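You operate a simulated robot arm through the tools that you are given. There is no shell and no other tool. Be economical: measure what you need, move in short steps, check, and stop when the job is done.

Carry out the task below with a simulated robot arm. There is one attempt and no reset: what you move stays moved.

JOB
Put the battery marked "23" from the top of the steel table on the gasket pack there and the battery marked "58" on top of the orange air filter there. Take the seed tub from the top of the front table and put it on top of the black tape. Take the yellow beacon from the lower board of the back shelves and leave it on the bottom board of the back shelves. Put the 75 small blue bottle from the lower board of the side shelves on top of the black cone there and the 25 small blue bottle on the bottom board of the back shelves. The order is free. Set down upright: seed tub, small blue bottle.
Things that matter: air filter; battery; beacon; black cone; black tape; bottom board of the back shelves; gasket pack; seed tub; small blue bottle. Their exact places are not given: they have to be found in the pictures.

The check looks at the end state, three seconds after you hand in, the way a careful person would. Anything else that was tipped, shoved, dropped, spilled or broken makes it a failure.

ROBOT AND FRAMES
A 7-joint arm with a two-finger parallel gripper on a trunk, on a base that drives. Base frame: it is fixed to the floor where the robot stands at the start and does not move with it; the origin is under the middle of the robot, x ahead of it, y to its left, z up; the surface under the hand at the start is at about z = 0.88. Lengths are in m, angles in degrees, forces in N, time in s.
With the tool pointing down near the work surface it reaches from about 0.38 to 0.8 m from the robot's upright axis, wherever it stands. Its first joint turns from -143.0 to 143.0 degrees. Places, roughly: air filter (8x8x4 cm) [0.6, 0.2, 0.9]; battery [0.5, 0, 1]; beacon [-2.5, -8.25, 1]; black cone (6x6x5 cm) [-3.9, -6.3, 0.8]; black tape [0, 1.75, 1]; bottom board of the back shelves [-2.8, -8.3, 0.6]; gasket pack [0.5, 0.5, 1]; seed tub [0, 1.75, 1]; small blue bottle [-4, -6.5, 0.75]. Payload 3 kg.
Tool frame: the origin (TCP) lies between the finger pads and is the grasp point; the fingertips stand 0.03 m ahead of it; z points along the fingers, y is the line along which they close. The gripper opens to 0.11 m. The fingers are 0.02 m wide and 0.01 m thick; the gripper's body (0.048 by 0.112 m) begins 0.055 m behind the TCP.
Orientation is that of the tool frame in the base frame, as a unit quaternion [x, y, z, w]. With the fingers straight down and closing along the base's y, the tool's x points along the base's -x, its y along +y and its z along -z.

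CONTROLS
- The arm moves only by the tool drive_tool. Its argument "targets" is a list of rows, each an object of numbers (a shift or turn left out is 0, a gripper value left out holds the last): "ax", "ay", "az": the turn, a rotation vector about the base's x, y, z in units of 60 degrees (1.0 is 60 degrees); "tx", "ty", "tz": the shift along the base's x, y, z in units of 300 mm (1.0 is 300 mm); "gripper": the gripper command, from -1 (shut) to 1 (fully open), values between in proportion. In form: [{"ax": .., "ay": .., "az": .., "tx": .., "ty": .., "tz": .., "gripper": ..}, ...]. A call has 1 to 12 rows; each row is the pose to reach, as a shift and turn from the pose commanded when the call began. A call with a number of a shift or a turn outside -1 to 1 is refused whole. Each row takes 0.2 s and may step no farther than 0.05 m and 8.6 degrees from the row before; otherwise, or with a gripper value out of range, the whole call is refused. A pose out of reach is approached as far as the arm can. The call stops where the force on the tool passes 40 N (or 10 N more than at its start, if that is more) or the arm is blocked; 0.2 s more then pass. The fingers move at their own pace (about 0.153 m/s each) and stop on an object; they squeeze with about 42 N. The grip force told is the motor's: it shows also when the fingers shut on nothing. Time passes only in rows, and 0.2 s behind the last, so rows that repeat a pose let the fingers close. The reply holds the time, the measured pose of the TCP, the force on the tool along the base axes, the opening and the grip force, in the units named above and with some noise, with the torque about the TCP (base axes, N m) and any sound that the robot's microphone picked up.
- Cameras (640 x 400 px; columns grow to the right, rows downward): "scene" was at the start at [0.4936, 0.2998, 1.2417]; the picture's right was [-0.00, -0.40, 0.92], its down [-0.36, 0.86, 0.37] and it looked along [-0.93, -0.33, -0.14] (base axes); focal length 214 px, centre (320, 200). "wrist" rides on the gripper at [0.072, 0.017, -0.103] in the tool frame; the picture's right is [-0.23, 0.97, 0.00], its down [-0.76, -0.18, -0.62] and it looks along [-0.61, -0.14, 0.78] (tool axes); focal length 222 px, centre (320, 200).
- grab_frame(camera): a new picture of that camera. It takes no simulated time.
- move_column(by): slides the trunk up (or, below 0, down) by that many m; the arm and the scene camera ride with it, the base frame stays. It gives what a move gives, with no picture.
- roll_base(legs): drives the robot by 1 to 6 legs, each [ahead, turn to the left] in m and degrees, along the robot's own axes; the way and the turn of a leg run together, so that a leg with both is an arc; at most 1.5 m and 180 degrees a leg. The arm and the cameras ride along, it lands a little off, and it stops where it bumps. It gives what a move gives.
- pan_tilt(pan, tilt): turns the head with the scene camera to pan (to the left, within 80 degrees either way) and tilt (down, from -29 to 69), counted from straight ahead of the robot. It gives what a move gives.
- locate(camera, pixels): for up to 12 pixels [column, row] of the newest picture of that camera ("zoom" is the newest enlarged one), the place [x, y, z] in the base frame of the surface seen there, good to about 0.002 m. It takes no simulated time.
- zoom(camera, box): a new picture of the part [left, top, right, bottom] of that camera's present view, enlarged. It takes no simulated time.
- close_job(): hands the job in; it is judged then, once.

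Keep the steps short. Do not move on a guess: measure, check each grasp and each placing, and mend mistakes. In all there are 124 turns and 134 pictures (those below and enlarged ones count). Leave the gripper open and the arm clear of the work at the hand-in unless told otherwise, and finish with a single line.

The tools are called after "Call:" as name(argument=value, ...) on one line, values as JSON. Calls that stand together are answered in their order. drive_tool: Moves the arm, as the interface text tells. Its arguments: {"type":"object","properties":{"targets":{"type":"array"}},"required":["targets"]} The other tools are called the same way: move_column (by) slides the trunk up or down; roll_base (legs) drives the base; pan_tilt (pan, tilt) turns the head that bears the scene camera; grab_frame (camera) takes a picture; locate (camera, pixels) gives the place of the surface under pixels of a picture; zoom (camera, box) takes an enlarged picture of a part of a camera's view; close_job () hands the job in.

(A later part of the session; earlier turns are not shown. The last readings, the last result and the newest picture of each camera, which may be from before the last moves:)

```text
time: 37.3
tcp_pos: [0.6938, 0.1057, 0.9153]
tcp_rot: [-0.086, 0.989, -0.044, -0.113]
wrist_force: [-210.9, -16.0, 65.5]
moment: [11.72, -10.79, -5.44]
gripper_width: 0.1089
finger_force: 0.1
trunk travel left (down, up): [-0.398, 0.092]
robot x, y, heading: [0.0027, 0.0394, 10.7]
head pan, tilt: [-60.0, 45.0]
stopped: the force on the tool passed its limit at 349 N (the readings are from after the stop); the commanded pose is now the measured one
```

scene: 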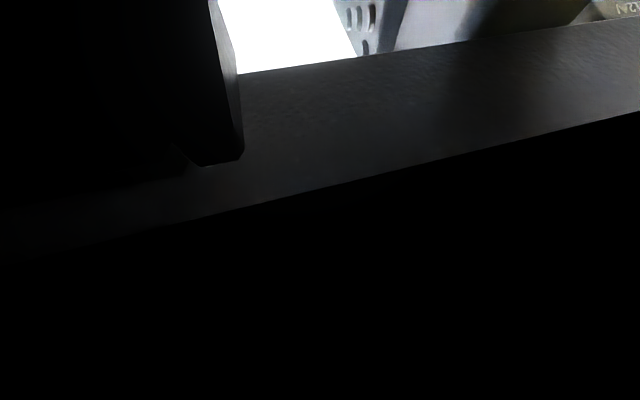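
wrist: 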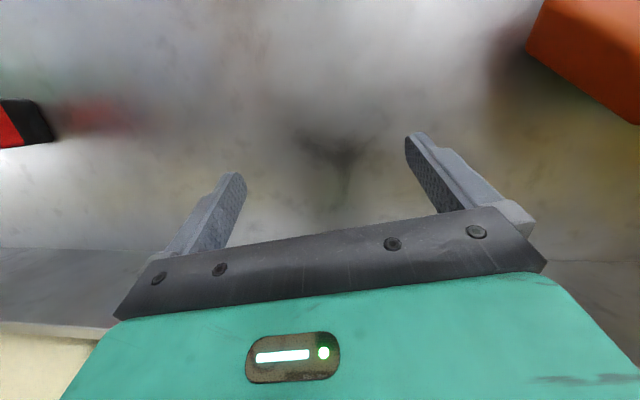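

Forces are going down as the base yields backward. I repeat short backward rolls.

Call:
roll_base(legs=[[-0.03, 0]])

Call:
roll_base(legs=[[-0.03, 0]])

Call:
grab_frame(camera="wrist")

```text
time: 38.0
tcp_pos: [0.6978, 0.1144, 0.9147]
tcp_rot: [-0.067, 0.993, -0.031, -0.093]
wrist_force: [-162.0, -2.8, 115.9]
moment: [13.46, -16.31, -10.29]
gripper_width: 0.1063
finger_force: 0.1
trunk travel left (down, up): [-0.398, 0.092]
robot x, y, heading: [-0.0014, 0.0385, 10.6]
head pan, tilt: [-60.0, 45.0]
stopped in leg 1: the force on the tool passed its limit at 239 N (the readings are from after the stop); the commanded pose is now the measured one
```

```text
time: 38.6
tcp_pos: [0.7022, 0.1217, 0.9132]
tcp_rot: [-0.053, 0.996, -0.018, -0.073]
wrist_force: [-151.0, -2.7, 111.3]
moment: [13.89, -18.71, -10.41]
gripper_width: 0.1058
finger_force: 0.1
trunk travel left (down, up): [-0.398, 0.092]
robot x, y, heading: [-0.0053, 0.0413, 11.0]
head pan, tilt: [-60.0, 45.0]
stopped in leg 1: the force on the tool passed its limit at 246 N (the readings are from after the stop); the commanded pose is now the measured one
```

```text
94 pictures are left
```

wrist: 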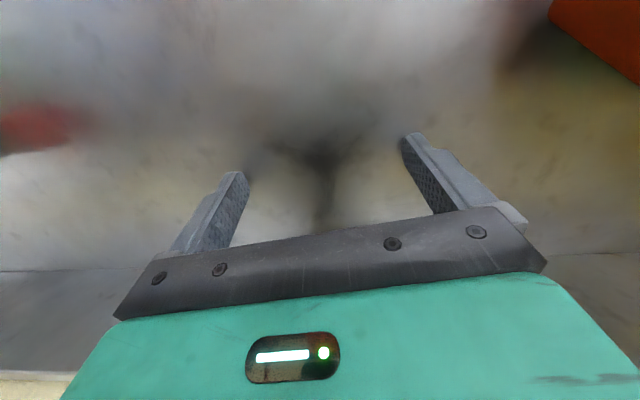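

The hand gets more upright. I narrow the fingers (to avoid the filter) and try a small rise.

Call:
drive_tool(targets=[{"tz": 0.03, "ty": -0.03, "gripper": -0.2}, {"tz": 0.06, "ty": -0.06, "gripper": -0.2}, {"tz": 0.09, "ty": -0.1, "gripper": -0.2}])

```text
time: 38.9
tcp_pos: [0.7208, 0.1286, 0.9127]
tcp_rot: [-0.043, 0.998, -0.014, -0.051]
wrist_force: [-233.8, -7.8, -23.6]
moment: [3.16, -27.03, -11.0]
gripper_width: 0.0434
finger_force: 0.1
trunk travel left (down, up): [-0.398, 0.092]
robot x, y, heading: [-0.0082, 0.0402, 11.0]
head pan, tilt: [-60.0, 45.0]
stopped in row 1: the force on the tool passed its limit at 240 N (the readings are from after the stop); the commanded pose is now the measured one
```

The push is still forward. With narrow fingers the way straight back is clear of the filter for 8 cm; I roll back in short pieces.

Call:
roll_base(legs=[[-0.03, 0]])

Call:
roll_base(legs=[[-0.02, 0]])

Call:
roll_base(legs=[[-0.02, 0]])

```text
time: 39.6
tcp_pos: [0.7269, 0.1333, 0.9123]
tcp_rot: [-0.042, 0.999, -0.018, -0.028]
wrist_force: [-119.8, -10.5, 20.0]
moment: [13.9, -24.09, -16.0]
gripper_width: 0.0512
finger_force: 9.0
trunk travel left (down, up): [-0.398, 0.092]
robot x, y, heading: [-0.0161, 0.0433, 11.0]
head pan, tilt: [-60.0, 45.0]
stopped in leg 1: the robot was blocked; the commanded pose is now the measured one
```

```text
time: 40.2
tcp_pos: [0.728, 0.1402, 0.9111]
tcp_rot: [-0.05, 0.998, -0.02, -0.018]
wrist_force: [-150.1, -16.1, 76.9]
moment: [6.86, -22.84, -9.67]
gripper_width: 0.0442
finger_force: 0.1
trunk travel left (down, up): [-0.398, 0.092]
robot x, y, heading: [-0.0175, 0.039, 11.0]
head pan, tilt: [-60.0, 45.0]
stopped in leg 1: the force on the tool passed its limit at 148 N (the readings are from after the stop); the commanded pose is now the measured one
```

```text
time: 41.0
tcp_pos: [0.7228, 0.1511, 0.9116]
tcp_rot: [-0.047, 0.999, -0.014, -0.011]
wrist_force: [-126.1, -1.1, 175.1]
moment: [1.63, -28.38, -9.42]
gripper_width: 0.0374
finger_force: 0.0
trunk travel left (down, up): [-0.398, 0.092]
robot x, y, heading: [-0.0245, 0.0379, 10.9]
head pan, tilt: [-60.0, 45.0]
stopped in leg 1: the robot was blocked; the commanded pose is now the measured one
```

The hand straightens as the base comes back, which is the wanted direction. I continue.

Call:
roll_base(legs=[[-0.03, 0]])

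Call:
roll_base(legs=[[-0.03, 0]])

Call:
roll_base(legs=[[-0.03, 0]])

Call:
grab_frame(camera="wrist")

```text
time: 41.7
tcp_pos: [0.7154, 0.1575, 0.9101]
tcp_rot: [-0.05, 0.999, -0.005, -0.018]
wrist_force: [-112.4, 1.6, 153.2]
moment: [2.6, -29.27, -11.04]
gripper_width: 0.0424
finger_force: 0.0
trunk travel left (down, up): [-0.398, 0.092]
robot x, y, heading: [-0.0305, 0.0391, 11.2]
head pan, tilt: [-60.0, 45.0]
stopped in leg 1: the robot was blocked; the commanded pose is now the measured one
```

```text
time: 42.5
tcp_pos: [0.7112, 0.16, 0.9093]
tcp_rot: [-0.055, 0.998, -0.001, 0.003]
wrist_force: [-63.2, -10.7, 164.2]
moment: [3.64, 2.49, 1.86]
gripper_width: 0.042
finger_force: 0.1
trunk travel left (down, up): [-0.398, 0.092]
robot x, y, heading: [-0.0464, 0.0327, 11.2]
head pan, tilt: [-60.0, 45.0]
stopped in leg 1: the force on the tool passed its limit at 224 N (the readings are from after the stop); the commanded pose is now the measured one
```

```text
time: 43.3
tcp_pos: [0.7108, 0.1604, 0.9111]
tcp_rot: [-0.052, 0.998, 0.0, 0.021]
wrist_force: [-37.0, -7.4, 158.6]
moment: [0.92, 2.57, 0.47]
gripper_width: 0.0438
finger_force: 0.0
trunk travel left (down, up): [-0.398, 0.092]
robot x, y, heading: [-0.054, 0.0335, 11.1]
head pan, tilt: [-60.0, 45.0]
stopped in leg 1: the robot was blocked; the commanded pose is now the measured one
```

```text
93 pictures are left
```

wrist: 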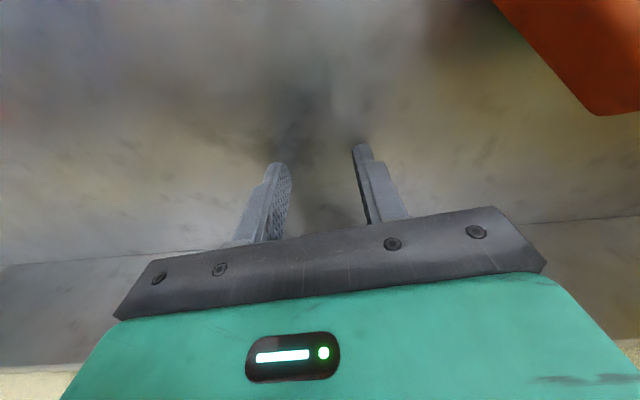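

Upright now and the wall push is nearly gone. I try a small rise with forward tilt.

Call:
drive_tool(targets=[{"tz": 0.04, "ay": -0.04}, {"tz": 0.08, "ay": -0.08}])

```text
time: 43.6
tcp_pos: [0.7218, 0.1643, 0.9102]
tcp_rot: [-0.049, 0.998, 0.001, 0.026]
wrist_force: [-9.4, 7.1, 121.0]
moment: [1.01, -6.76, -5.15]
gripper_width: 0.0429
finger_force: 0.0
trunk travel left (down, up): [-0.398, 0.092]
robot x, y, heading: [-0.0508, 0.033, 11.2]
head pan, tilt: [-60.0, 45.0]
stopped in row 1: the arm was blocked; the commanded pose is now the measured one
```

Still jammed from above. More backward rolls.

Call:
roll_base(legs=[[-0.03, 0]])

Call:
roll_base(legs=[[-0.03, 0]])

Call:
grab_frame(camera="wrist")

```text
time: 44.3
tcp_pos: [0.7246, 0.1686, 0.91]
tcp_rot: [-0.05, 0.998, 0.002, 0.036]
wrist_force: [-23.8, 1.6, 114.0]
moment: [0.53, -3.45, -1.69]
gripper_width: 0.0426
finger_force: 0.1
trunk travel left (down, up): [-0.398, 0.092]
robot x, y, heading: [-0.0555, 0.0321, 11.3]
head pan, tilt: [-60.0, 45.0]
stopped in leg 1: the force on the tool passed its limit at 149 N (the readings are from after the stop); the commanded pose is now the measured one
```

```text
time: 44.9
tcp_pos: [0.7275, 0.1691, 0.9103]
tcp_rot: [-0.049, 0.998, 0.003, 0.046]
wrist_force: [-32.6, 4.1, 113.6]
moment: [-0.72, -7.82, -1.43]
gripper_width: 0.0435
finger_force: 0.1
trunk travel left (down, up): [-0.398, 0.092]
robot x, y, heading: [-0.0558, 0.0358, 11.4]
head pan, tilt: [-60.0, 45.0]
stopped in leg 1: the force on the tool passed its limit at 143 N (the readings are from after the stop); the commanded pose is now the measured one
```

```text
92 pictures are left
```

wrist: 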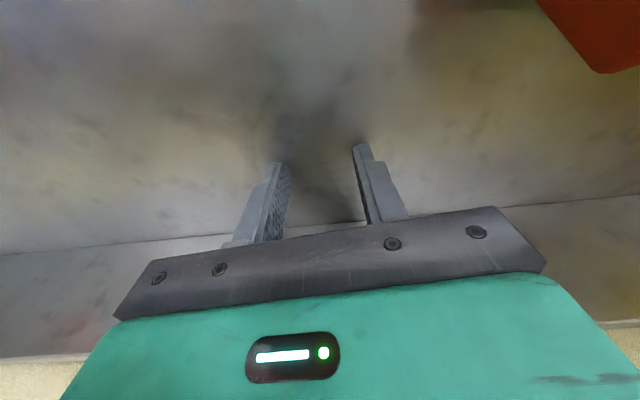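

The hand now leans the right way. I test a small trunk rise to take load off the table.

Call:
move_column(by=0.02)

Call:
drive_tool(targets=[{"ay": -0.05}, {"ay": -0.1}])

```text
time: 45.6
tcp_pos: [0.721, 0.1698, 0.9098]
tcp_rot: [-0.048, 0.999, 0.001, 0.026]
wrist_force: [-59.0, 5.7, 65.7]
moment: [1.51, -10.79, -5.67]
gripper_width: 0.0429
finger_force: 0.1
trunk travel left (down, up): [-0.418, 0.072]
robot x, y, heading: [-0.0538, 0.0352, 11.2]
head pan, tilt: [-60.0, 45.0]
```

```text
time: 46.0
tcp_pos: [0.7151, 0.1581, 0.9116]
tcp_rot: [-0.033, 0.999, -0.007, 0.037]
wrist_force: [-88.1, -17.2, 148.0]
moment: [2.57, 4.09, 1.72]
gripper_width: 0.037
finger_force: 0.1
trunk travel left (down, up): [-0.418, 0.072]
robot x, y, heading: [-0.0539, 0.0324, 11.2]
head pan, tilt: [-60.0, 45.0]
stopped in row 1: the force on the tool passed its limit at 149 N (the readings are from after the stop); the commanded pose is now the measured one
```

I look back along the arm with the head at its start angles to see what is touching.

Call:
pan_tilt(pan=-78, tilt=50)

Call:
grab_frame(camera="scene")

Call:
pan_tilt(pan=78, tilt=50)

Call:
grab_frame(camera="scene")

```text
time: 46.8
tcp_pos: [0.7144, 0.1565, 0.9096]
tcp_rot: [-0.031, 0.999, -0.007, 0.045]
wrist_force: [-43.7, -5.8, 195.5]
moment: [4.37, 3.02, 1.86]
gripper_width: 0.0407
finger_force: 0.1
trunk travel left (down, up): [-0.418, 0.072]
robot x, y, heading: [-0.0584, 0.033, 11.4]
head pan, tilt: [-78.0, 50.0]
```

```text
91 pictures are left
```

scene: 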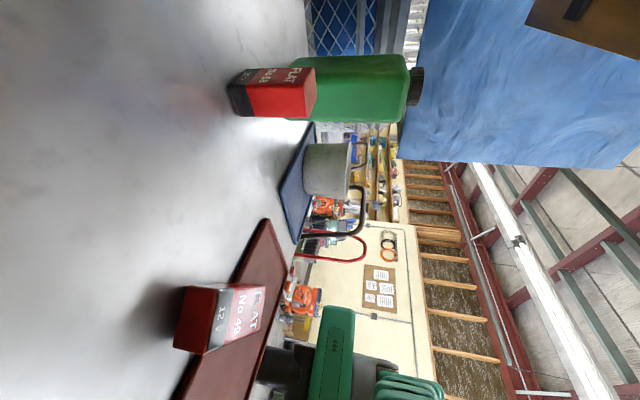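

```text
time: 49.2
tcp_pos: [0.7146, 0.1563, 0.9108]
tcp_rot: [-0.031, 0.999, -0.008, 0.042]
wrist_force: [-18.4, -1.5, 209.9]
moment: [4.95, 2.42, 0.46]
gripper_width: 0.0417
finger_force: 0.0
trunk travel left (down, up): [-0.418, 0.072]
robot x, y, heading: [-0.0585, 0.0309, 11.3]
head pan, tilt: [78.0, 50.0]
```

```text
90 pictures are left
```

scene: 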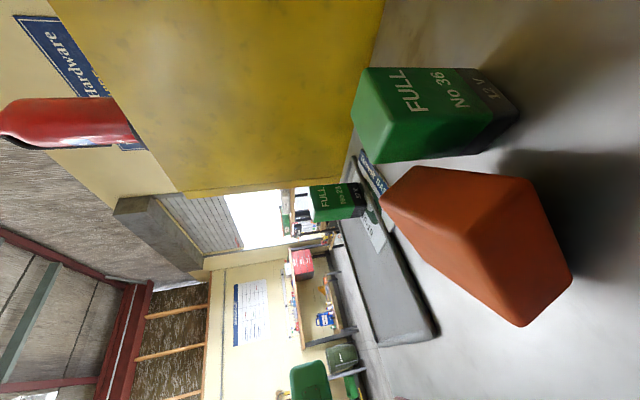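

All objects still stand. The forearm is caught under the shelf's front edge, so tilting the hand's top back is the way out; I repeat small forward tilts.

Call:
drive_tool(targets=[{"ay": -0.14}])

Call:
drive_tool(targets=[{"ay": -0.14}])

Call:
drive_tool(targets=[{"ay": -0.14, "tz": -0.02}])

```text
time: 49.6
tcp_pos: [0.7542, 0.1662, 0.9114]
tcp_rot: [-0.032, 0.991, 0.0, 0.129]
wrist_force: [-22.2, -11.1, 113.9]
moment: [5.34, -13.53, 0.81]
gripper_width: 0.0464
finger_force: 1.8
trunk travel left (down, up): [-0.418, 0.072]
robot x, y, heading: [-0.0583, 0.0302, 11.4]
head pan, tilt: [78.0, 50.0]
```

```text
time: 50.1
tcp_pos: [0.7589, 0.1704, 0.9117]
tcp_rot: [-0.033, 0.98, -0.001, 0.196]
wrist_force: [-40.3, -5.2, 91.8]
moment: [1.98, 1.2, 1.46]
gripper_width: 0.0418
finger_force: 0.0
trunk travel left (down, up): [-0.418, 0.072]
robot x, y, heading: [-0.0558, 0.0332, 11.3]
head pan, tilt: [78.0, 50.0]
stopped in row 1: the force on the tool passed its limit at 139 N (the readings are from after the stop); the commanded pose is now the measured one
```

```text
time: 50.5
tcp_pos: [0.7534, 0.1694, 0.9111]
tcp_rot: [-0.032, 0.962, -0.004, 0.271]
wrist_force: [-27.2, 1.4, 107.5]
moment: [2.63, 0.37, 0.57]
gripper_width: 0.0442
finger_force: 0.3
trunk travel left (down, up): [-0.418, 0.072]
robot x, y, heading: [-0.0573, 0.034, 11.1]
head pan, tilt: [78.0, 50.0]
```

It works: tilt is now 31°. I continue tilting while lifting a little.

Call:
drive_tool(targets=[{"ay": -0.1, "tz": 0.05, "tx": -0.03}, {"ay": -0.15, "tz": 0.1, "tx": -0.06}])

Call:
drive_tool(targets=[{"tz": 0.05, "tx": -0.03}, {"tz": 0.1, "tx": -0.06}])

```text
time: 51.0
tcp_pos: [0.7628, 0.1754, 0.9117]
tcp_rot: [-0.032, 0.948, -0.005, 0.318]
wrist_force: [-21.7, -1.5, 70.5]
moment: [1.69, -0.08, 1.36]
gripper_width: 0.0423
finger_force: 0.1
trunk travel left (down, up): [-0.418, 0.072]
robot x, y, heading: [-0.0564, 0.0336, 11.5]
head pan, tilt: [78.0, 50.0]
stopped in row 2: the force on the tool passed its limit at 125 N (the readings are from after the stop); the commanded pose is now the measured one
```

```text
time: 51.6
tcp_pos: [0.7398, 0.1712, 0.9276]
tcp_rot: [-0.032, 0.952, -0.01, 0.305]
wrist_force: [1.0, 0.0, 0.1]
moment: [0.01, 0.0, -0.02]
gripper_width: 0.0441
finger_force: 0.2
trunk travel left (down, up): [-0.418, 0.072]
robot x, y, heading: [-0.0569, 0.0317, 11.5]
head pan, tilt: [78.0, 50.0]
```

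Free: forces are zero. I rise over the filter while drawing back.

Call:
drive_tool(targets=[{"tz": 0.06, "tx": -0.02}, {"tz": 0.12, "tx": -0.04}, {"tz": 0.18, "tx": -0.06}, {"tz": 0.22, "tx": -0.12}, {"tz": 0.25, "tx": -0.22}, {"tz": 0.28, "tx": -0.34}])

```text
time: 53.0
tcp_pos: [0.6391, 0.1704, 1.0173]
tcp_rot: [-0.032, 0.951, -0.009, 0.307]
wrist_force: [0.3, -0.1, -0.3]
moment: [0.0, -0.01, -0.01]
gripper_width: 0.0439
finger_force: 0.0
trunk travel left (down, up): [-0.418, 0.072]
robot x, y, heading: [-0.0591, 0.0338, 11.4]
head pan, tilt: [78.0, 50.0]
```

Clear now. I draw back another 0.14 m, open, and look at the table straight down (head tilt 36 offsets the hand's tilt).

Call:
drive_tool(targets=[{"tx": -0.15, "tz": 0.05}, {"tx": -0.3, "tz": 0.1}, {"tx": -0.45, "tz": 0.15}, {"tx": -0.5, "tz": 0.2, "gripper": 1}, {"tx": -0.5, "tz": 0.2}])

Call:
pan_tilt(pan=0, tilt=20)

Call:
grab_frame(camera="scene")

Call:
grab_frame(camera="wrist")

```text
time: 54.2
tcp_pos: [0.4892, 0.1772, 1.0783]
tcp_rot: [-0.032, 0.951, -0.008, 0.308]
wrist_force: [0.0, 0.5, -1.0]
moment: [0.03, 0.02, 0.01]
gripper_width: 0.1101
finger_force: 0.1
trunk travel left (down, up): [-0.418, 0.072]
robot x, y, heading: [-0.0558, 0.0329, 11.3]
head pan, tilt: [78.0, 50.0]
```

```text
time: 55.7
tcp_pos: [0.49, 0.1761, 1.0773]
tcp_rot: [-0.032, 0.95, -0.008, 0.309]
wrist_force: [1.0, -0.6, 0.3]
moment: [0.02, -0.03, 0.02]
gripper_width: 0.1099
finger_force: 0.1
trunk travel left (down, up): [-0.418, 0.072]
robot x, y, heading: [-0.0562, 0.0342, 11.6]
head pan, tilt: [0.0, 20.0]
```

```text
89 pictures are left
```

scene: 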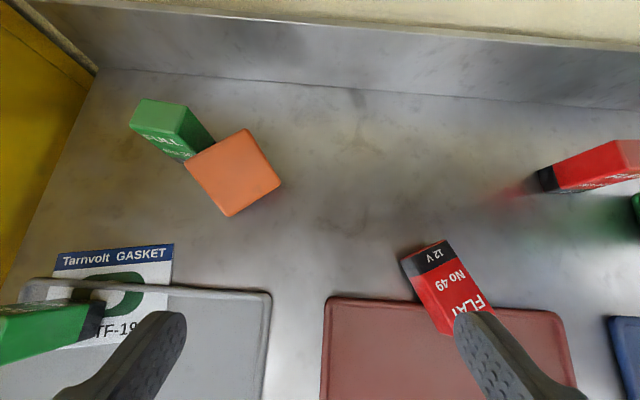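

```text
88 pictures are left
```

wrist: 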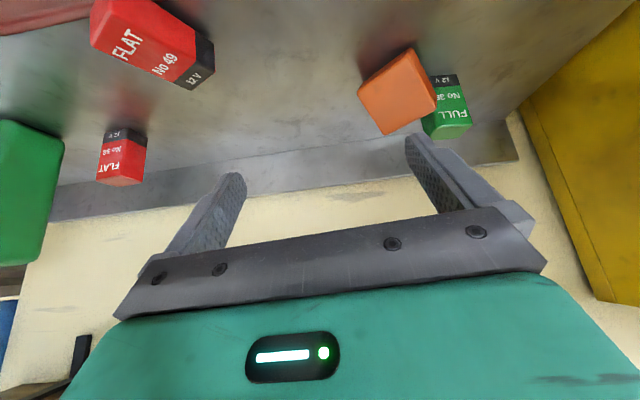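

The filter was turned over/moved next to battery 36 and No 49 was shoved. I must mend these. First measure both.

Call:
locate(camera="scene", pixels=[[188, 162], [246, 132], [276, 182], [230, 213], [232, 175], [405, 262], [448, 245], [455, 300], [425, 310], [150, 120], [205, 135], [560, 180]])

Call:
zoom(camera="scene", box=[110, 80, 310, 230])

Call:
zoom(camera="wrist", box=[330, 30, 500, 150])

```text
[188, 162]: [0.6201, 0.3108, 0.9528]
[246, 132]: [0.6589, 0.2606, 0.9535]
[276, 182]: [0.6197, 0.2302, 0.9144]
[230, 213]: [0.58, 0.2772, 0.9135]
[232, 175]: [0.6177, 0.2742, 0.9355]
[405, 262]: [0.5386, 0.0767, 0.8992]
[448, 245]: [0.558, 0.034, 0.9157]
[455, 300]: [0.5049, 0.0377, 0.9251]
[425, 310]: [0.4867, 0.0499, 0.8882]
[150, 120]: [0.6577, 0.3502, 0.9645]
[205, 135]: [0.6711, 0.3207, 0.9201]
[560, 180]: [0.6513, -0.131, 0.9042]
```

```text
2.67 times, centred on (210, 155) of scene
```

zoom: 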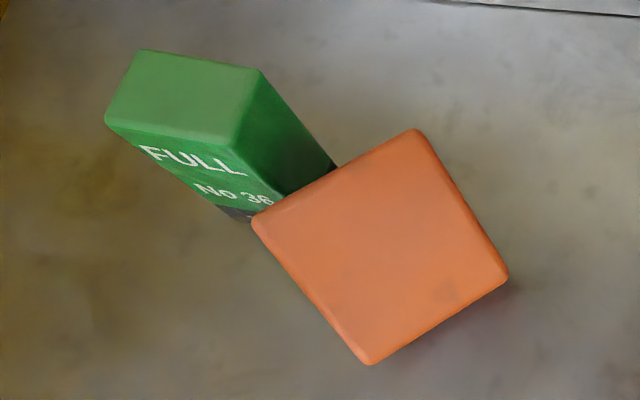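

```text
3.33 times, centred on (415, 90) of wrist
```

zoom: 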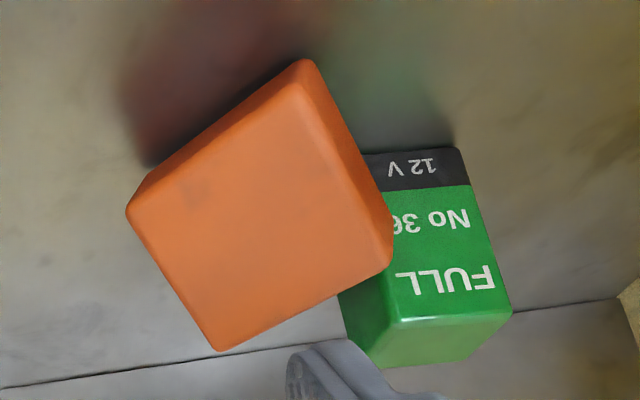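

Battery 49 lies on its side and the filter lies upside down leaning on 36. I will set both right. First I straighten the base heading and back 0.1 m for room, then measure.

Call:
roll_base(legs=[[-0.1, 0], [0, -11.3]])

Call:
pan_tilt(pan=0, tilt=36)

Call:
grab_frame(camera="scene")

```text
time: 57.6
tcp_pos: [0.4091, 0.0459, 1.0786]
tcp_rot: [0.061, 0.949, -0.038, 0.306]
wrist_force: [0.0, -0.3, -0.9]
moment: [-0.02, 0.01, 0.0]
gripper_width: 0.1104
finger_force: 0.1
trunk travel left (down, up): [-0.418, 0.072]
robot x, y, heading: [-0.1554, 0.0191, 0.1]
head pan, tilt: [0.0, 20.0]
```

```text
time: 58.4
tcp_pos: [0.4087, 0.0463, 1.0789]
tcp_rot: [0.061, 0.949, -0.037, 0.306]
wrist_force: [-0.4, -0.1, 0.0]
moment: [0.0, 0.0, 0.03]
gripper_width: 0.1101
finger_force: 0.1
trunk travel left (down, up): [-0.418, 0.072]
robot x, y, heading: [-0.1534, 0.0216, -0.0]
head pan, tilt: [0.0, 36.0]
```

```text
85 pictures are left
```

scene: 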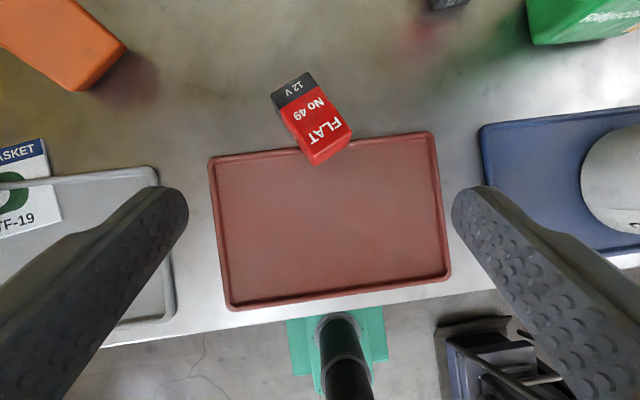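

Call:
zoom(camera="scene", box=[250, 55, 370, 180])

Call:
locate(camera="scene", pixels=[[273, 95], [307, 75], [350, 130], [314, 162], [312, 118], [318, 155], [330, 145]])

```text
3.20 times, centred on (310, 118) of scene
```

zoom: 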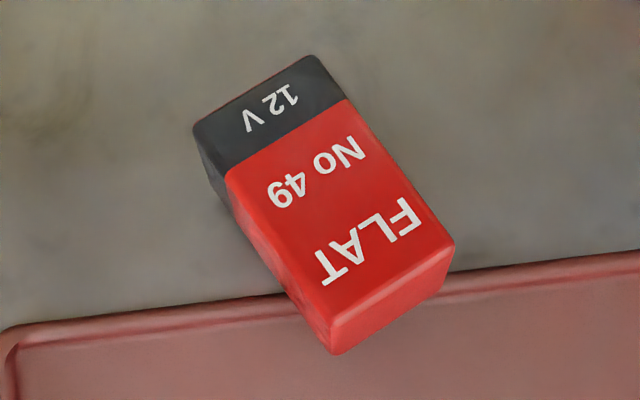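

```text
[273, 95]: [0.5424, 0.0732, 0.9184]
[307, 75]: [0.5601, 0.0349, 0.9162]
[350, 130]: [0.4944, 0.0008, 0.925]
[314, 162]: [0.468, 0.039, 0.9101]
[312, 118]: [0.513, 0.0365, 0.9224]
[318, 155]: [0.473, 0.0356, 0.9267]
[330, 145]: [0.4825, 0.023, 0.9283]
```

Battery 49 lies with its cap toward (0.551, 0.054), axis yaw 27°, centre (0.517, 0.037). I will grip it across its width with the hand tilted forward and swing it upright. First: yaw the hand +35° and move behind it.

Call:
drive_tool(targets=[{"az": 0.118, "tx": 0.02, "ty": -0.034, "tz": -0.02}, {"az": 0.236, "tx": 0.04, "ty": -0.068, "tz": -0.04}, {"az": 0.354, "tx": 0.06, "ty": -0.102, "tz": -0.06}, {"az": 0.472, "tx": 0.08, "ty": -0.136, "tz": -0.08}, {"az": 0.59, "tx": 0.098, "ty": -0.168, "tz": -0.096}, {"az": 0.59, "tx": 0.098, "ty": -0.168, "tz": -0.096}])

Call:
pan_tilt(pan=0, tilt=60)

```text
time: 59.8
tcp_pos: [0.4371, -0.003, 1.0483]
tcp_rot: [-0.231, 0.923, 0.056, 0.303]
wrist_force: [0.6, 0.7, 0.2]
moment: [-0.02, -0.04, 0.01]
gripper_width: 0.1102
finger_force: 0.0
trunk travel left (down, up): [-0.418, 0.072]
robot x, y, heading: [-0.1526, 0.0193, -0.3]
head pan, tilt: [0.0, 36.0]
```

```text
time: 60.7
tcp_pos: [0.4369, -0.0037, 1.0487]
tcp_rot: [-0.23, 0.923, 0.057, 0.303]
wrist_force: [-0.1, 0.2, 0.0]
moment: [0.0, -0.02, 0.02]
gripper_width: 0.1098
finger_force: 0.0
trunk travel left (down, up): [-0.418, 0.072]
robot x, y, heading: [-0.1524, 0.0217, 0.6]
head pan, tilt: [0.0, 60.0]
```

The closing axis matches the battery's width. I tilt 16° more and lower to the pre-grasp point, then look.

Call:
drive_tool(targets=[{"ax": 0.04, "ay": -0.08, "tz": -0.08}, {"ax": 0.08, "ay": -0.16, "tz": -0.17}, {"ax": 0.123, "ay": -0.237, "tz": -0.255}, {"ax": 0.123, "ay": -0.237, "tz": -0.255}])

Call:
grab_frame(camera="wrist")

```text
time: 61.7
tcp_pos: [0.4379, -0.004, 0.9729]
tcp_rot: [-0.215, 0.873, 0.087, 0.43]
wrist_force: [-0.4, -0.3, -0.3]
moment: [-0.02, 0.0, 0.03]
gripper_width: 0.1101
finger_force: 0.1
trunk travel left (down, up): [-0.418, 0.072]
robot x, y, heading: [-0.1565, 0.0244, -0.2]
head pan, tilt: [0.0, 60.0]
```

```text
83 pictures are left
```

wrist: 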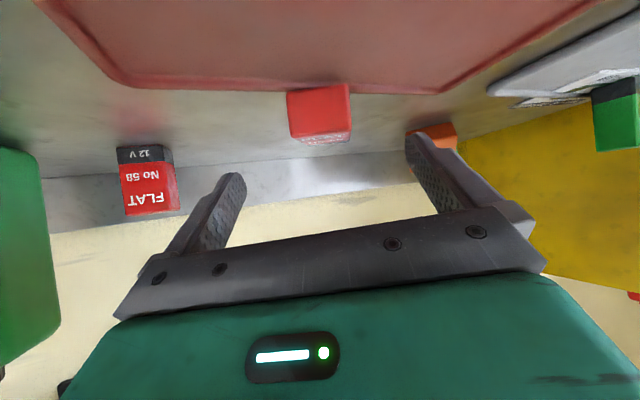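

The battery is centred between the fingers. I advance 0.1 m along the fingers and close.

Call:
drive_tool(targets=[{"tx": 0.078, "ty": 0.037, "tz": -0.068}, {"tx": 0.156, "ty": 0.075, "tz": -0.136}, {"tx": 0.234, "ty": 0.112, "tz": -0.204}, {"tx": 0.234, "ty": 0.112, "tz": -0.204, "gripper": -1}, {"tx": 0.234, "ty": 0.112, "tz": -0.204, "gripper": -1}, {"tx": 0.234, "ty": 0.112, "tz": -0.204, "gripper": -1}])

```text
time: 63.1
tcp_pos: [0.5104, 0.0298, 0.9086]
tcp_rot: [-0.215, 0.873, 0.086, 0.429]
wrist_force: [2.3, -2.1, -0.8]
moment: [0.03, 0.02, -0.01]
gripper_width: 0.0495
finger_force: 42.0
trunk travel left (down, up): [-0.418, 0.072]
robot x, y, heading: [-0.1585, 0.023, 0.0]
head pan, tilt: [0.0, 60.0]
```

Held. I lift 0.12 m and begin to swing it upright (first 41°).

Call:
drive_tool(targets=[{"tz": 0.13}, {"tz": 0.26}, {"tz": 0.4}, {"tz": 0.4, "tx": -0.1, "ax": -0.0635, "ay": 0.1226}, {"tz": 0.4, "tx": -0.1, "ax": -0.127, "ay": 0.245}, {"tz": 0.4, "tx": -0.1, "ax": -0.19, "ay": 0.368}, {"tz": 0.4, "tx": -0.1, "ax": -0.254, "ay": 0.49}, {"tz": 0.4, "tx": -0.1, "ax": -0.3175, "ay": 0.613}])

Call:
drive_tool(targets=[{"ax": -0.0635, "ay": 0.1226}, {"ax": -0.127, "ay": 0.245}, {"ax": -0.19, "ay": 0.368}, {"ax": -0.254, "ay": 0.49}, {"ax": -0.3175, "ay": 0.613}, {"ax": -0.3175, "ay": 0.613}])

Call:
grab_frame(camera="wrist")

Call:
grab_frame(camera="scene")

```text
time: 64.9
tcp_pos: [0.4775, 0.029, 1.0318]
tcp_rot: [-0.244, 0.966, 0.007, 0.092]
wrist_force: [-0.7, -0.6, -4.1]
moment: [-0.02, -0.01, -0.01]
gripper_width: 0.0498
finger_force: 42.0
trunk travel left (down, up): [-0.418, 0.072]
robot x, y, heading: [-0.154, 0.0203, -0.1]
head pan, tilt: [0.0, 60.0]
```

```text
time: 66.3
tcp_pos: [0.4779, 0.031, 1.0308]
tcp_rot: [-0.24, 0.933, -0.073, -0.258]
wrist_force: [0.4, 0.1, -4.1]
moment: [0.02, 0.02, 0.02]
gripper_width: 0.0496
finger_force: 41.9
trunk travel left (down, up): [-0.418, 0.072]
robot x, y, heading: [-0.157, 0.0199, 0.3]
head pan, tilt: [0.0, 60.0]
```

```text
82 pictures are left
```

wrist: 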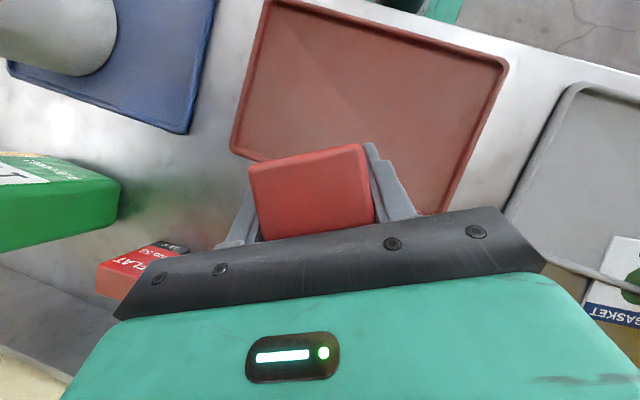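

```text
81 pictures are left
```

scene: 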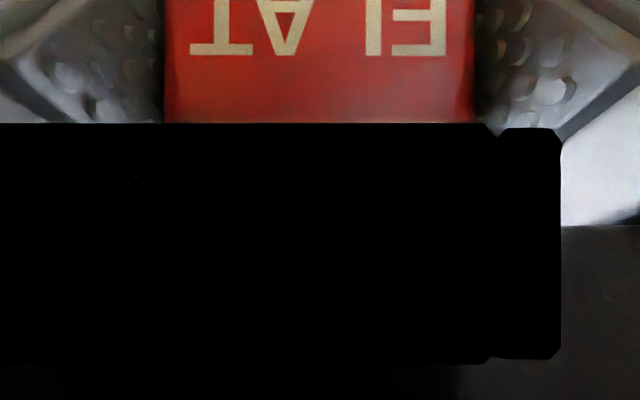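

It hangs upright. I check the tilt of its top face.

Call:
locate(camera="wrist", pixels=[[255, 172], [355, 150], [368, 215], [268, 235], [312, 190]])

```text
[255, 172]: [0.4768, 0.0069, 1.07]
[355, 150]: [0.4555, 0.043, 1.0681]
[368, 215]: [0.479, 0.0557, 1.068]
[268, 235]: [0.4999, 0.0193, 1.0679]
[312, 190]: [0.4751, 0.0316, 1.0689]
```

Level. I turn it square (−27°) and lower it onto the empty red tray at (0.45, 0.03), to regrip it with an upright hand.

Call:
drive_tool(targets=[{"az": -0.114, "tx": -0.02}, {"az": -0.228, "tx": -0.05}, {"az": -0.342, "tx": -0.08}, {"az": -0.457, "tx": -0.093}, {"az": -0.457, "tx": -0.093, "tz": -0.13}, {"az": -0.457, "tx": -0.093, "tz": -0.25}, {"az": -0.457, "tx": -0.093, "tz": -0.305}, {"az": -0.457, "tx": -0.093, "tz": -0.325}, {"az": -0.457, "tx": -0.093, "tz": -0.325}])

```text
time: 68.3
tcp_pos: [0.4513, 0.0298, 0.9336]
tcp_rot: [-0.013, 0.964, -0.011, -0.267]
wrist_force: [-0.7, 1.0, -3.9]
moment: [0.04, 0.0, -0.05]
gripper_width: 0.0497
finger_force: 42.1
trunk travel left (down, up): [-0.418, 0.072]
robot x, y, heading: [-0.1549, 0.0216, 0.0]
head pan, tilt: [0.0, 60.0]
```

Not yet in contact (−3.9 N weight). A few mm more.

Call:
drive_tool(targets=[{"tz": -0.007}, {"tz": -0.012}, {"tz": -0.015}])

```text
time: 69.1
tcp_pos: [0.4508, 0.0294, 0.9307]
tcp_rot: [-0.013, 0.964, -0.012, -0.265]
wrist_force: [1.4, -0.5, 28.7]
moment: [0.78, -0.43, 0.03]
gripper_width: 0.0495
finger_force: 42.3
trunk travel left (down, up): [-0.418, 0.072]
robot x, y, heading: [-0.1538, 0.0215, -0.2]
head pan, tilt: [0.0, 60.0]
```

Contact. I open, retreat along the finger direction, then bring the hand upright above it.

Call:
drive_tool(targets=[{"gripper": 1}, {"gripper": 1}, {"tx": 0.06, "tz": 0.1}, {"tx": 0.12, "tz": 0.2}, {"tx": 0.2, "tz": 0.34}, {"tx": 0.16, "tz": 0.4, "ay": -0.13}, {"tx": 0.12, "tz": 0.45, "ay": -0.26}, {"tx": 0.06, "tz": 0.45, "ay": -0.39}, {"tx": 0, "tz": 0.45, "ay": -0.515}, {"tx": 0, "tz": 0.45, "ay": -0.515}])

Call:
grab_frame(camera="wrist")

```text
time: 71.3
tcp_pos: [0.4495, 0.0305, 1.0671]
tcp_rot: [-0.01, 1.0, -0.015, 0.0]
wrist_force: [0.4, -0.1, 0.8]
moment: [0.03, -0.02, -0.01]
gripper_width: 0.1099
finger_force: 0.0
out of reach, approached as far as the arm can: row 5
trunk travel left (down, up): [-0.418, 0.072]
robot x, y, heading: [-0.1513, 0.0192, -0.3]
head pan, tilt: [0.0, 60.0]
```

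```text
80 pictures are left
```

wrist: 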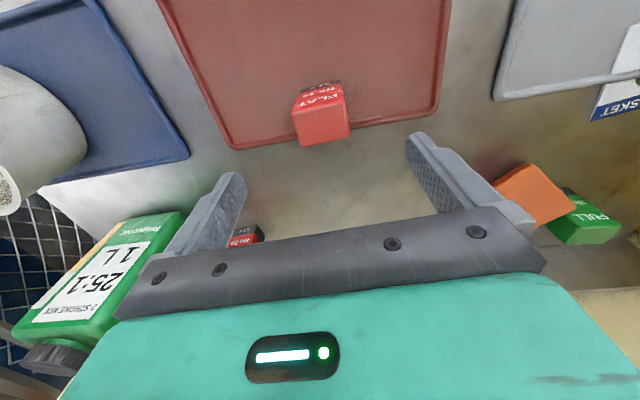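

49 stands on the tray. I tilt the hand 25° forward (to stay clear of the shelf later), lower over it and grip.

Call:
drive_tool(targets=[{"ay": -0.14}, {"ay": -0.28}, {"ay": -0.417}, {"ay": -0.417, "tz": -0.15}, {"ay": -0.417, "tz": -0.3}, {"ay": -0.417, "tz": -0.44}, {"ay": -0.417, "tz": -0.44}, {"ay": -0.417, "tz": -0.44, "gripper": -1}, {"ay": -0.417, "tz": -0.44, "gripper": -1}, {"ay": -0.417, "tz": -0.44, "gripper": -1}])

```text
time: 73.5
tcp_pos: [0.4511, 0.0304, 0.9273]
tcp_rot: [-0.006, 0.976, -0.016, 0.216]
wrist_force: [2.1, -3.3, 2.7]
moment: [-0.05, -0.15, -0.11]
gripper_width: 0.0498
finger_force: 41.8
trunk travel left (down, up): [-0.418, 0.072]
robot x, y, heading: [-0.1548, 0.0209, -0.3]
head pan, tilt: [0.0, 60.0]
```

Held. I lift it and carry it back to its original place (0.582, 0.066).

Call:
drive_tool(targets=[{"tz": 0.15}, {"tz": 0.27}, {"tz": 0.27, "tx": 0.15, "ty": 0.04}, {"tz": 0.27, "tx": 0.3, "ty": 0.08}, {"tz": 0.27, "tx": 0.437, "ty": 0.12}, {"tz": 0.15, "tx": 0.437, "ty": 0.12}, {"tz": 0.04, "tx": 0.437, "ty": 0.12}, {"tz": 0.0, "tx": 0.437, "ty": 0.12}, {"tz": 0.0, "tx": 0.437, "ty": 0.12}])

```text
time: 75.5
tcp_pos: [0.5826, 0.068, 0.9318]
tcp_rot: [-0.006, 0.976, -0.017, 0.217]
wrist_force: [0.2, 1.1, -3.4]
moment: [0.0, 0.01, 0.06]
gripper_width: 0.0496
finger_force: 42.2
trunk travel left (down, up): [-0.418, 0.072]
robot x, y, heading: [-0.154, 0.0205, 0.1]
head pan, tilt: [0.0, 60.0]
```

Call:
drive_tool(targets=[{"tz": -0.012}, {"tz": -0.02}, {"tz": -0.027}, {"tz": -0.027}])

```text
time: 76.5
tcp_pos: [0.5819, 0.0679, 0.9247]
tcp_rot: [-0.006, 0.976, -0.016, 0.217]
wrist_force: [0.4, 0.2, -0.2]
moment: [0.07, -0.08, 0.03]
gripper_width: 0.05
finger_force: 42.1
trunk travel left (down, up): [-0.418, 0.072]
robot x, y, heading: [-0.156, 0.0198, -0.3]
head pan, tilt: [0.0, 60.0]
```

It touches down (force 0). I open and retreat up and back, then view the filter.

Call:
drive_tool(targets=[{"gripper": 1}, {"gripper": 1}, {"tx": -0.05, "tz": 0.1}, {"tx": -0.1, "tz": 0.22}, {"tx": -0.18, "tz": 0.34}, {"tx": -0.3, "tz": 0.42}, {"tx": -0.4, "tz": 0.5}, {"tx": -0.4, "ty": 0.16, "tz": 0.5}, {"tx": -0.4, "ty": 0.32, "tz": 0.5}, {"tx": -0.4, "ty": 0.48, "tz": 0.5}])

Call:
pan_tilt(pan=0, tilt=15)

Call:
grab_frame(camera="scene")

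```text
time: 78.7
tcp_pos: [0.4615, 0.2125, 1.0742]
tcp_rot: [-0.006, 0.976, -0.016, 0.216]
wrist_force: [-0.9, -1.0, 0.3]
moment: [0.07, -0.02, 0.0]
gripper_width: 0.1099
finger_force: 0.1
trunk travel left (down, up): [-0.418, 0.072]
robot x, y, heading: [-0.1549, 0.0208, 0.0]
head pan, tilt: [0.0, 60.0]
```

```text
time: 79.8
tcp_pos: [0.4617, 0.2131, 1.0748]
tcp_rot: [-0.006, 0.976, -0.017, 0.217]
wrist_force: [0.6, -0.5, 0.1]
moment: [0.03, 0.0, 0.02]
gripper_width: 0.1099
finger_force: 0.1
trunk travel left (down, up): [-0.418, 0.072]
robot x, y, heading: [-0.1539, 0.0182, -0.1]
head pan, tilt: [0.0, 15.0]
```

```text
79 pictures are left
```

scene: 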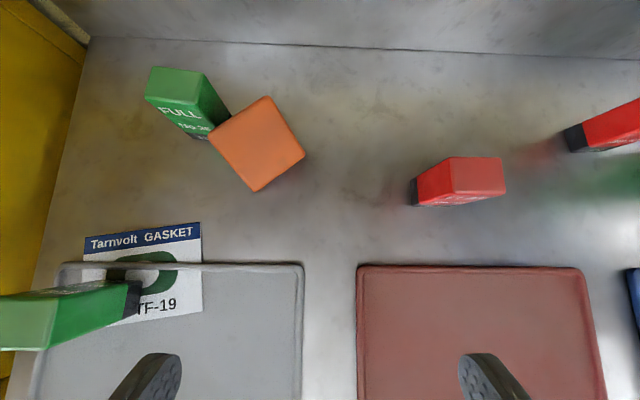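

Call:
zoom(camera="scene", box=[130, 50, 330, 200])

Call:
locate(camera="scene", pixels=[[212, 135], [265, 100], [303, 154], [256, 188], [256, 144], [283, 125], [233, 160], [155, 75], [200, 75], [182, 100], [455, 160], [500, 190]])

```text
2.67 times, centred on (230, 125) of scene
```

zoom: 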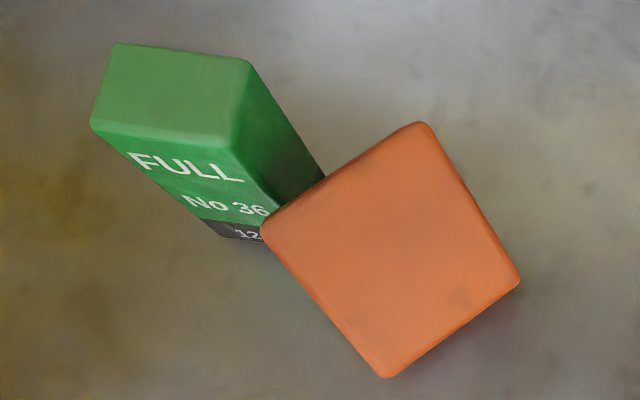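

```text
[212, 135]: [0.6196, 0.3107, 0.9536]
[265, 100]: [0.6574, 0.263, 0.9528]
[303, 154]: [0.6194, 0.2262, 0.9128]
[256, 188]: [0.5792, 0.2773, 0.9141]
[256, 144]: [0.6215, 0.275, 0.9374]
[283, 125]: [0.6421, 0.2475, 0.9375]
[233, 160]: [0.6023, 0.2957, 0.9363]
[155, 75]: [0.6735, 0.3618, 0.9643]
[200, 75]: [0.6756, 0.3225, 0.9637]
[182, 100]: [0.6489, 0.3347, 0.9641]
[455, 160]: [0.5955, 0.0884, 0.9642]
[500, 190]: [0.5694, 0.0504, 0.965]
```

49 is back upright at its place, and 36 is unmoved. Now the filter: it leans 33°, orange bottom up, slope direction (0.78, 0.62). Plan: grip it across the sides, swing it to stand on edge, regrip, swing it flat with pleats up. First the base 0.1 m forward, head tucked, and hand yaw +38°.

Call:
pan_tilt(pan=0, tilt=60)

Call:
roll_base(legs=[[0.1, 0]])

Call:
drive_tool(targets=[{"az": 0.128}, {"az": 0.256}, {"az": 0.384}, {"az": 0.512}, {"az": 0.64}, {"az": 0.64}])

```text
time: 80.9
tcp_pos: [0.4613, 0.2117, 1.0759]
tcp_rot: [-0.006, 0.976, -0.016, 0.216]
wrist_force: [0.0, -0.7, -0.2]
moment: [0.0, 0.01, -0.02]
gripper_width: 0.1102
finger_force: 0.1
trunk travel left (down, up): [-0.418, 0.072]
robot x, y, heading: [-0.1552, 0.0224, -0.2]
head pan, tilt: [0.0, 60.0]
```

```text
time: 82.0
tcp_pos: [0.5592, 0.2116, 1.0758]
tcp_rot: [-0.007, 0.976, -0.016, 0.217]
wrist_force: [-0.1, 1.1, -0.9]
moment: [0.0, 0.01, 0.0]
gripper_width: 0.1098
finger_force: 0.1
trunk travel left (down, up): [-0.418, 0.072]
robot x, y, heading: [-0.0598, 0.0197, 0.0]
head pan, tilt: [0.0, 60.0]
```

```text
time: 83.5
tcp_pos: [0.5599, 0.2134, 1.0764]
tcp_rot: [-0.328, 0.919, 0.057, 0.209]
wrist_force: [-0.3, -0.2, -0.1]
moment: [0.01, 0.01, -0.06]
gripper_width: 0.1103
finger_force: 0.1
trunk travel left (down, up): [-0.418, 0.072]
robot x, y, heading: [-0.0566, 0.0217, -0.0]
head pan, tilt: [0.0, 60.0]
```

Yaw is right. Now bring the hand near upright above the filter at z ≈ 1.0.

Call:
drive_tool(targets=[{"tx": 0.06, "ty": 0.05, "tz": -0.07, "ax": -0.07, "ay": 0.087}, {"tx": 0.14, "ty": 0.13, "tz": -0.15, "ax": -0.14, "ay": 0.174}, {"tx": 0.22, "ty": 0.209, "tz": -0.24, "ax": -0.207, "ay": 0.261}, {"tx": 0.22, "ty": 0.209, "tz": -0.24, "ax": -0.207, "ay": 0.261}])

Call:
grab_frame(camera="wrist")

```text
time: 84.5
tcp_pos: [0.6239, 0.2763, 1.0023]
tcp_rot: [-0.338, 0.94, 0.002, 0.046]
wrist_force: [-0.3, 0.3, -0.5]
moment: [0.0, -0.01, 0.01]
gripper_width: 0.1101
finger_force: 0.0
trunk travel left (down, up): [-0.418, 0.072]
robot x, y, heading: [-0.056, 0.0194, -0.1]
head pan, tilt: [0.0, 60.0]
```

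```text
77 pictures are left
```

wrist: 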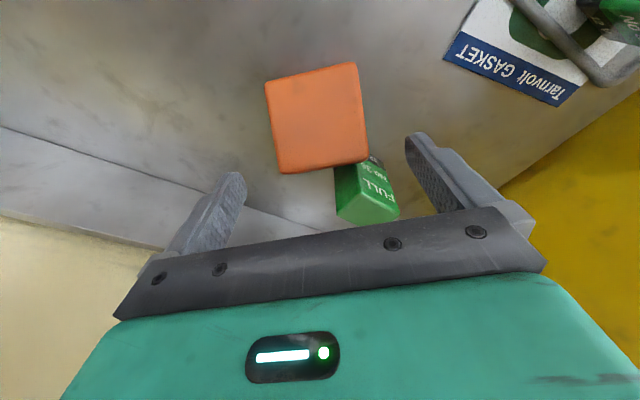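

The filter is centred between the fingers; 36 stays outside the fingers' reach. I lower to z 0.921 and close.

Call:
drive_tool(targets=[{"tx": 0.004, "tz": -0.1}, {"tx": 0.006, "tz": -0.2}, {"tx": 0.006, "tz": -0.27}, {"tx": 0.006, "tz": -0.27}, {"tx": 0.006, "tz": -0.27, "gripper": -1}, {"tx": 0.006, "tz": -0.27, "gripper": -1}])

```text
time: 85.8
tcp_pos: [0.626, 0.2756, 0.9254]
tcp_rot: [-0.338, 0.94, 0.0, 0.047]
wrist_force: [1.0, 1.0, 2.0]
moment: [0.12, 0.09, -0.07]
gripper_width: 0.0736
finger_force: 42.0
trunk travel left (down, up): [-0.418, 0.072]
robot x, y, heading: [-0.0536, 0.0202, 0.2]
head pan, tilt: [0.0, 60.0]
```

Gripped (0.074 wide). I lift it away from 36, back and up.

Call:
drive_tool(targets=[{"tx": -0.04, "ty": -0.03, "tz": 0.05}, {"tx": -0.1, "ty": -0.08, "tz": 0.12}, {"tx": -0.16, "ty": -0.13, "tz": 0.2}, {"tx": -0.22, "ty": -0.19, "tz": 0.28}, {"tx": -0.287, "ty": -0.252, "tz": 0.36}, {"tx": -0.287, "ty": -0.252, "tz": 0.36}])

Call:
grab_frame(camera="wrist")

```text
time: 87.2
tcp_pos: [0.5416, 0.1991, 1.0299]
tcp_rot: [-0.338, 0.94, 0.001, 0.046]
wrist_force: [-0.7, 0.9, -0.6]
moment: [0.03, -0.02, 0.03]
gripper_width: 0.0736
finger_force: 42.1
trunk travel left (down, up): [-0.418, 0.072]
robot x, y, heading: [-0.0549, 0.0198, -0.1]
head pan, tilt: [0.0, 60.0]
```

```text
76 pictures are left
```

wrist: 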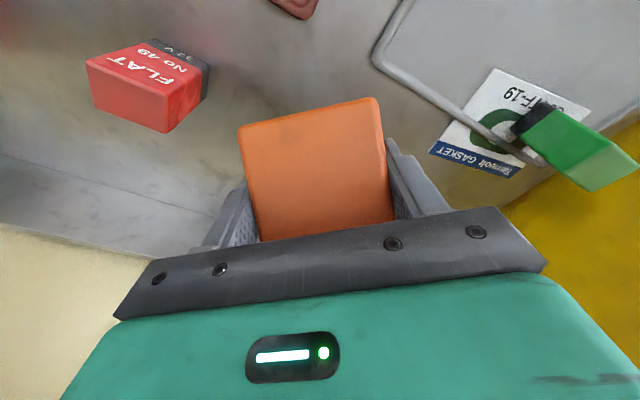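

Call:
locate(camera="wrist", pixels=[[248, 135], [372, 105], [385, 210], [265, 232], [315, 170]])

```text
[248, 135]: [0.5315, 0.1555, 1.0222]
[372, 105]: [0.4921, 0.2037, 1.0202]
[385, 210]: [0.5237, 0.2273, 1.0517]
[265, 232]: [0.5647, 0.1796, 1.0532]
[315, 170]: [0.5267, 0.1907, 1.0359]
```

It slopes 38°. I rotate 51° forward so that it stands on edge, then turn the yaw by −27°.

Call:
drive_tool(targets=[{"ax": 0.088, "ay": -0.111}, {"ax": 0.176, "ay": -0.222}, {"ax": 0.264, "ay": -0.333}, {"ax": 0.352, "ay": -0.444}, {"ax": 0.44, "ay": -0.555}, {"ax": 0.528, "ay": -0.666}, {"ax": 0.528, "ay": -0.666}])

Call:
drive_tool(targets=[{"az": -0.111}, {"az": -0.222}, {"az": -0.333}, {"az": -0.445}, {"az": -0.445}])

Call:
grab_frame(camera="wrist")

```text
time: 88.8
tcp_pos: [0.541, 0.2021, 1.0317]
tcp_rot: [-0.292, 0.832, 0.138, 0.45]
wrist_force: [-0.5, 0.1, 0.1]
moment: [0.01, 0.02, -0.01]
gripper_width: 0.0734
finger_force: 42.3
trunk travel left (down, up): [-0.418, 0.072]
robot x, y, heading: [-0.0576, 0.0245, 0.1]
head pan, tilt: [0.0, 60.0]
```

```text
time: 90.0
tcp_pos: [0.5419, 0.1991, 1.0318]
tcp_rot: [-0.092, 0.878, 0.03, 0.469]
wrist_force: [0.9, 0.6, -0.9]
moment: [0.03, 0.04, 0.04]
gripper_width: 0.0734
finger_force: 42.2
trunk travel left (down, up): [-0.418, 0.072]
robot x, y, heading: [-0.0576, 0.0201, 0.1]
head pan, tilt: [0.0, 60.0]
```

```text
75 pictures are left
```

wrist: 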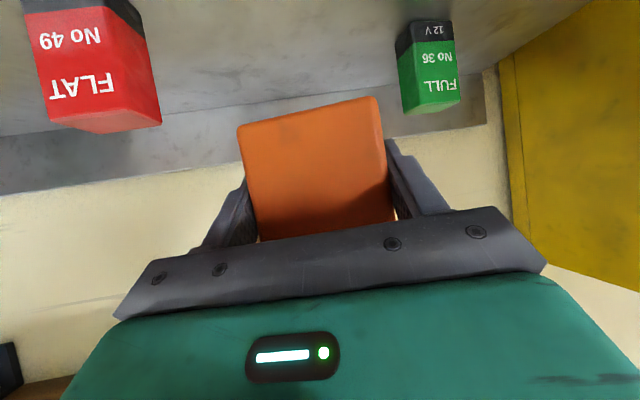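

Call:
locate(camera="wrist", pixels=[[248, 135], [372, 105], [385, 210], [265, 232], [315, 170]])

```text
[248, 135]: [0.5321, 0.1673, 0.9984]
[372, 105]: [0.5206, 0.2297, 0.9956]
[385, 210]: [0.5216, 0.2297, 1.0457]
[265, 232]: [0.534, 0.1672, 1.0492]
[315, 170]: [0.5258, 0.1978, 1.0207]
```

It is vertical with yaw 10°. I lower it to just above the table.

Call:
drive_tool(targets=[{"tx": 0.03, "tz": -0.12}, {"tx": 0.03, "tz": -0.24}, {"tx": 0.03, "tz": -0.33}, {"tx": 0.03, "tz": -0.355}, {"tx": 0.03, "tz": -0.365}, {"tx": 0.03, "tz": -0.365}])

```text
time: 91.5
tcp_pos: [0.5501, 0.1994, 0.9223]
tcp_rot: [-0.091, 0.877, 0.029, 0.47]
wrist_force: [-1.8, 2.2, 10.1]
moment: [0.55, -0.11, 0.11]
gripper_width: 0.0734
finger_force: 41.6
trunk travel left (down, up): [-0.418, 0.072]
robot x, y, heading: [-0.0551, 0.0204, 0.1]
head pan, tilt: [0.0, 60.0]
```

Contact. I open, retreat backward along the fingers and look.

Call:
drive_tool(targets=[{"gripper": 1}, {"gripper": 1}, {"tx": -0.1, "ty": -0.017, "tz": 0.07}, {"tx": -0.22, "ty": -0.037, "tz": 0.15}, {"tx": -0.35, "ty": -0.058, "tz": 0.24}, {"tx": -0.35, "ty": -0.058, "tz": 0.38}])

Call:
grab_frame(camera="wrist")

```text
time: 92.8
tcp_pos: [0.5058, 0.2015, 0.9811]
tcp_rot: [-0.092, 0.878, 0.03, 0.469]
wrist_force: [-0.2, 0.3, -0.2]
moment: [-0.04, -0.01, 0.03]
gripper_width: 0.1097
finger_force: 0.0
out of reach, approached as far as the arm can: row 4, 5, 6
trunk travel left (down, up): [-0.418, 0.072]
robot x, y, heading: [-0.0563, 0.0241, -0.1]
head pan, tilt: [0.0, 60.0]
```

```text
74 pictures are left
```

wrist: 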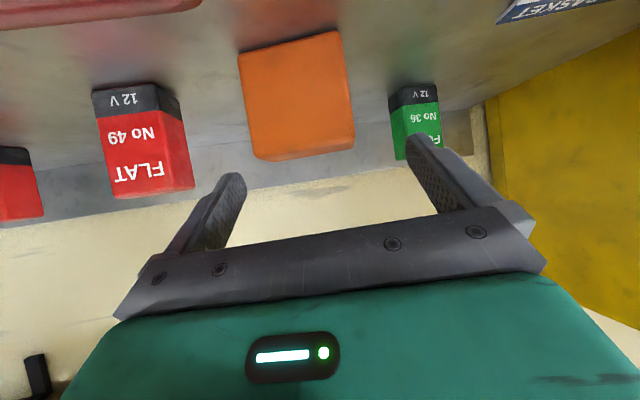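

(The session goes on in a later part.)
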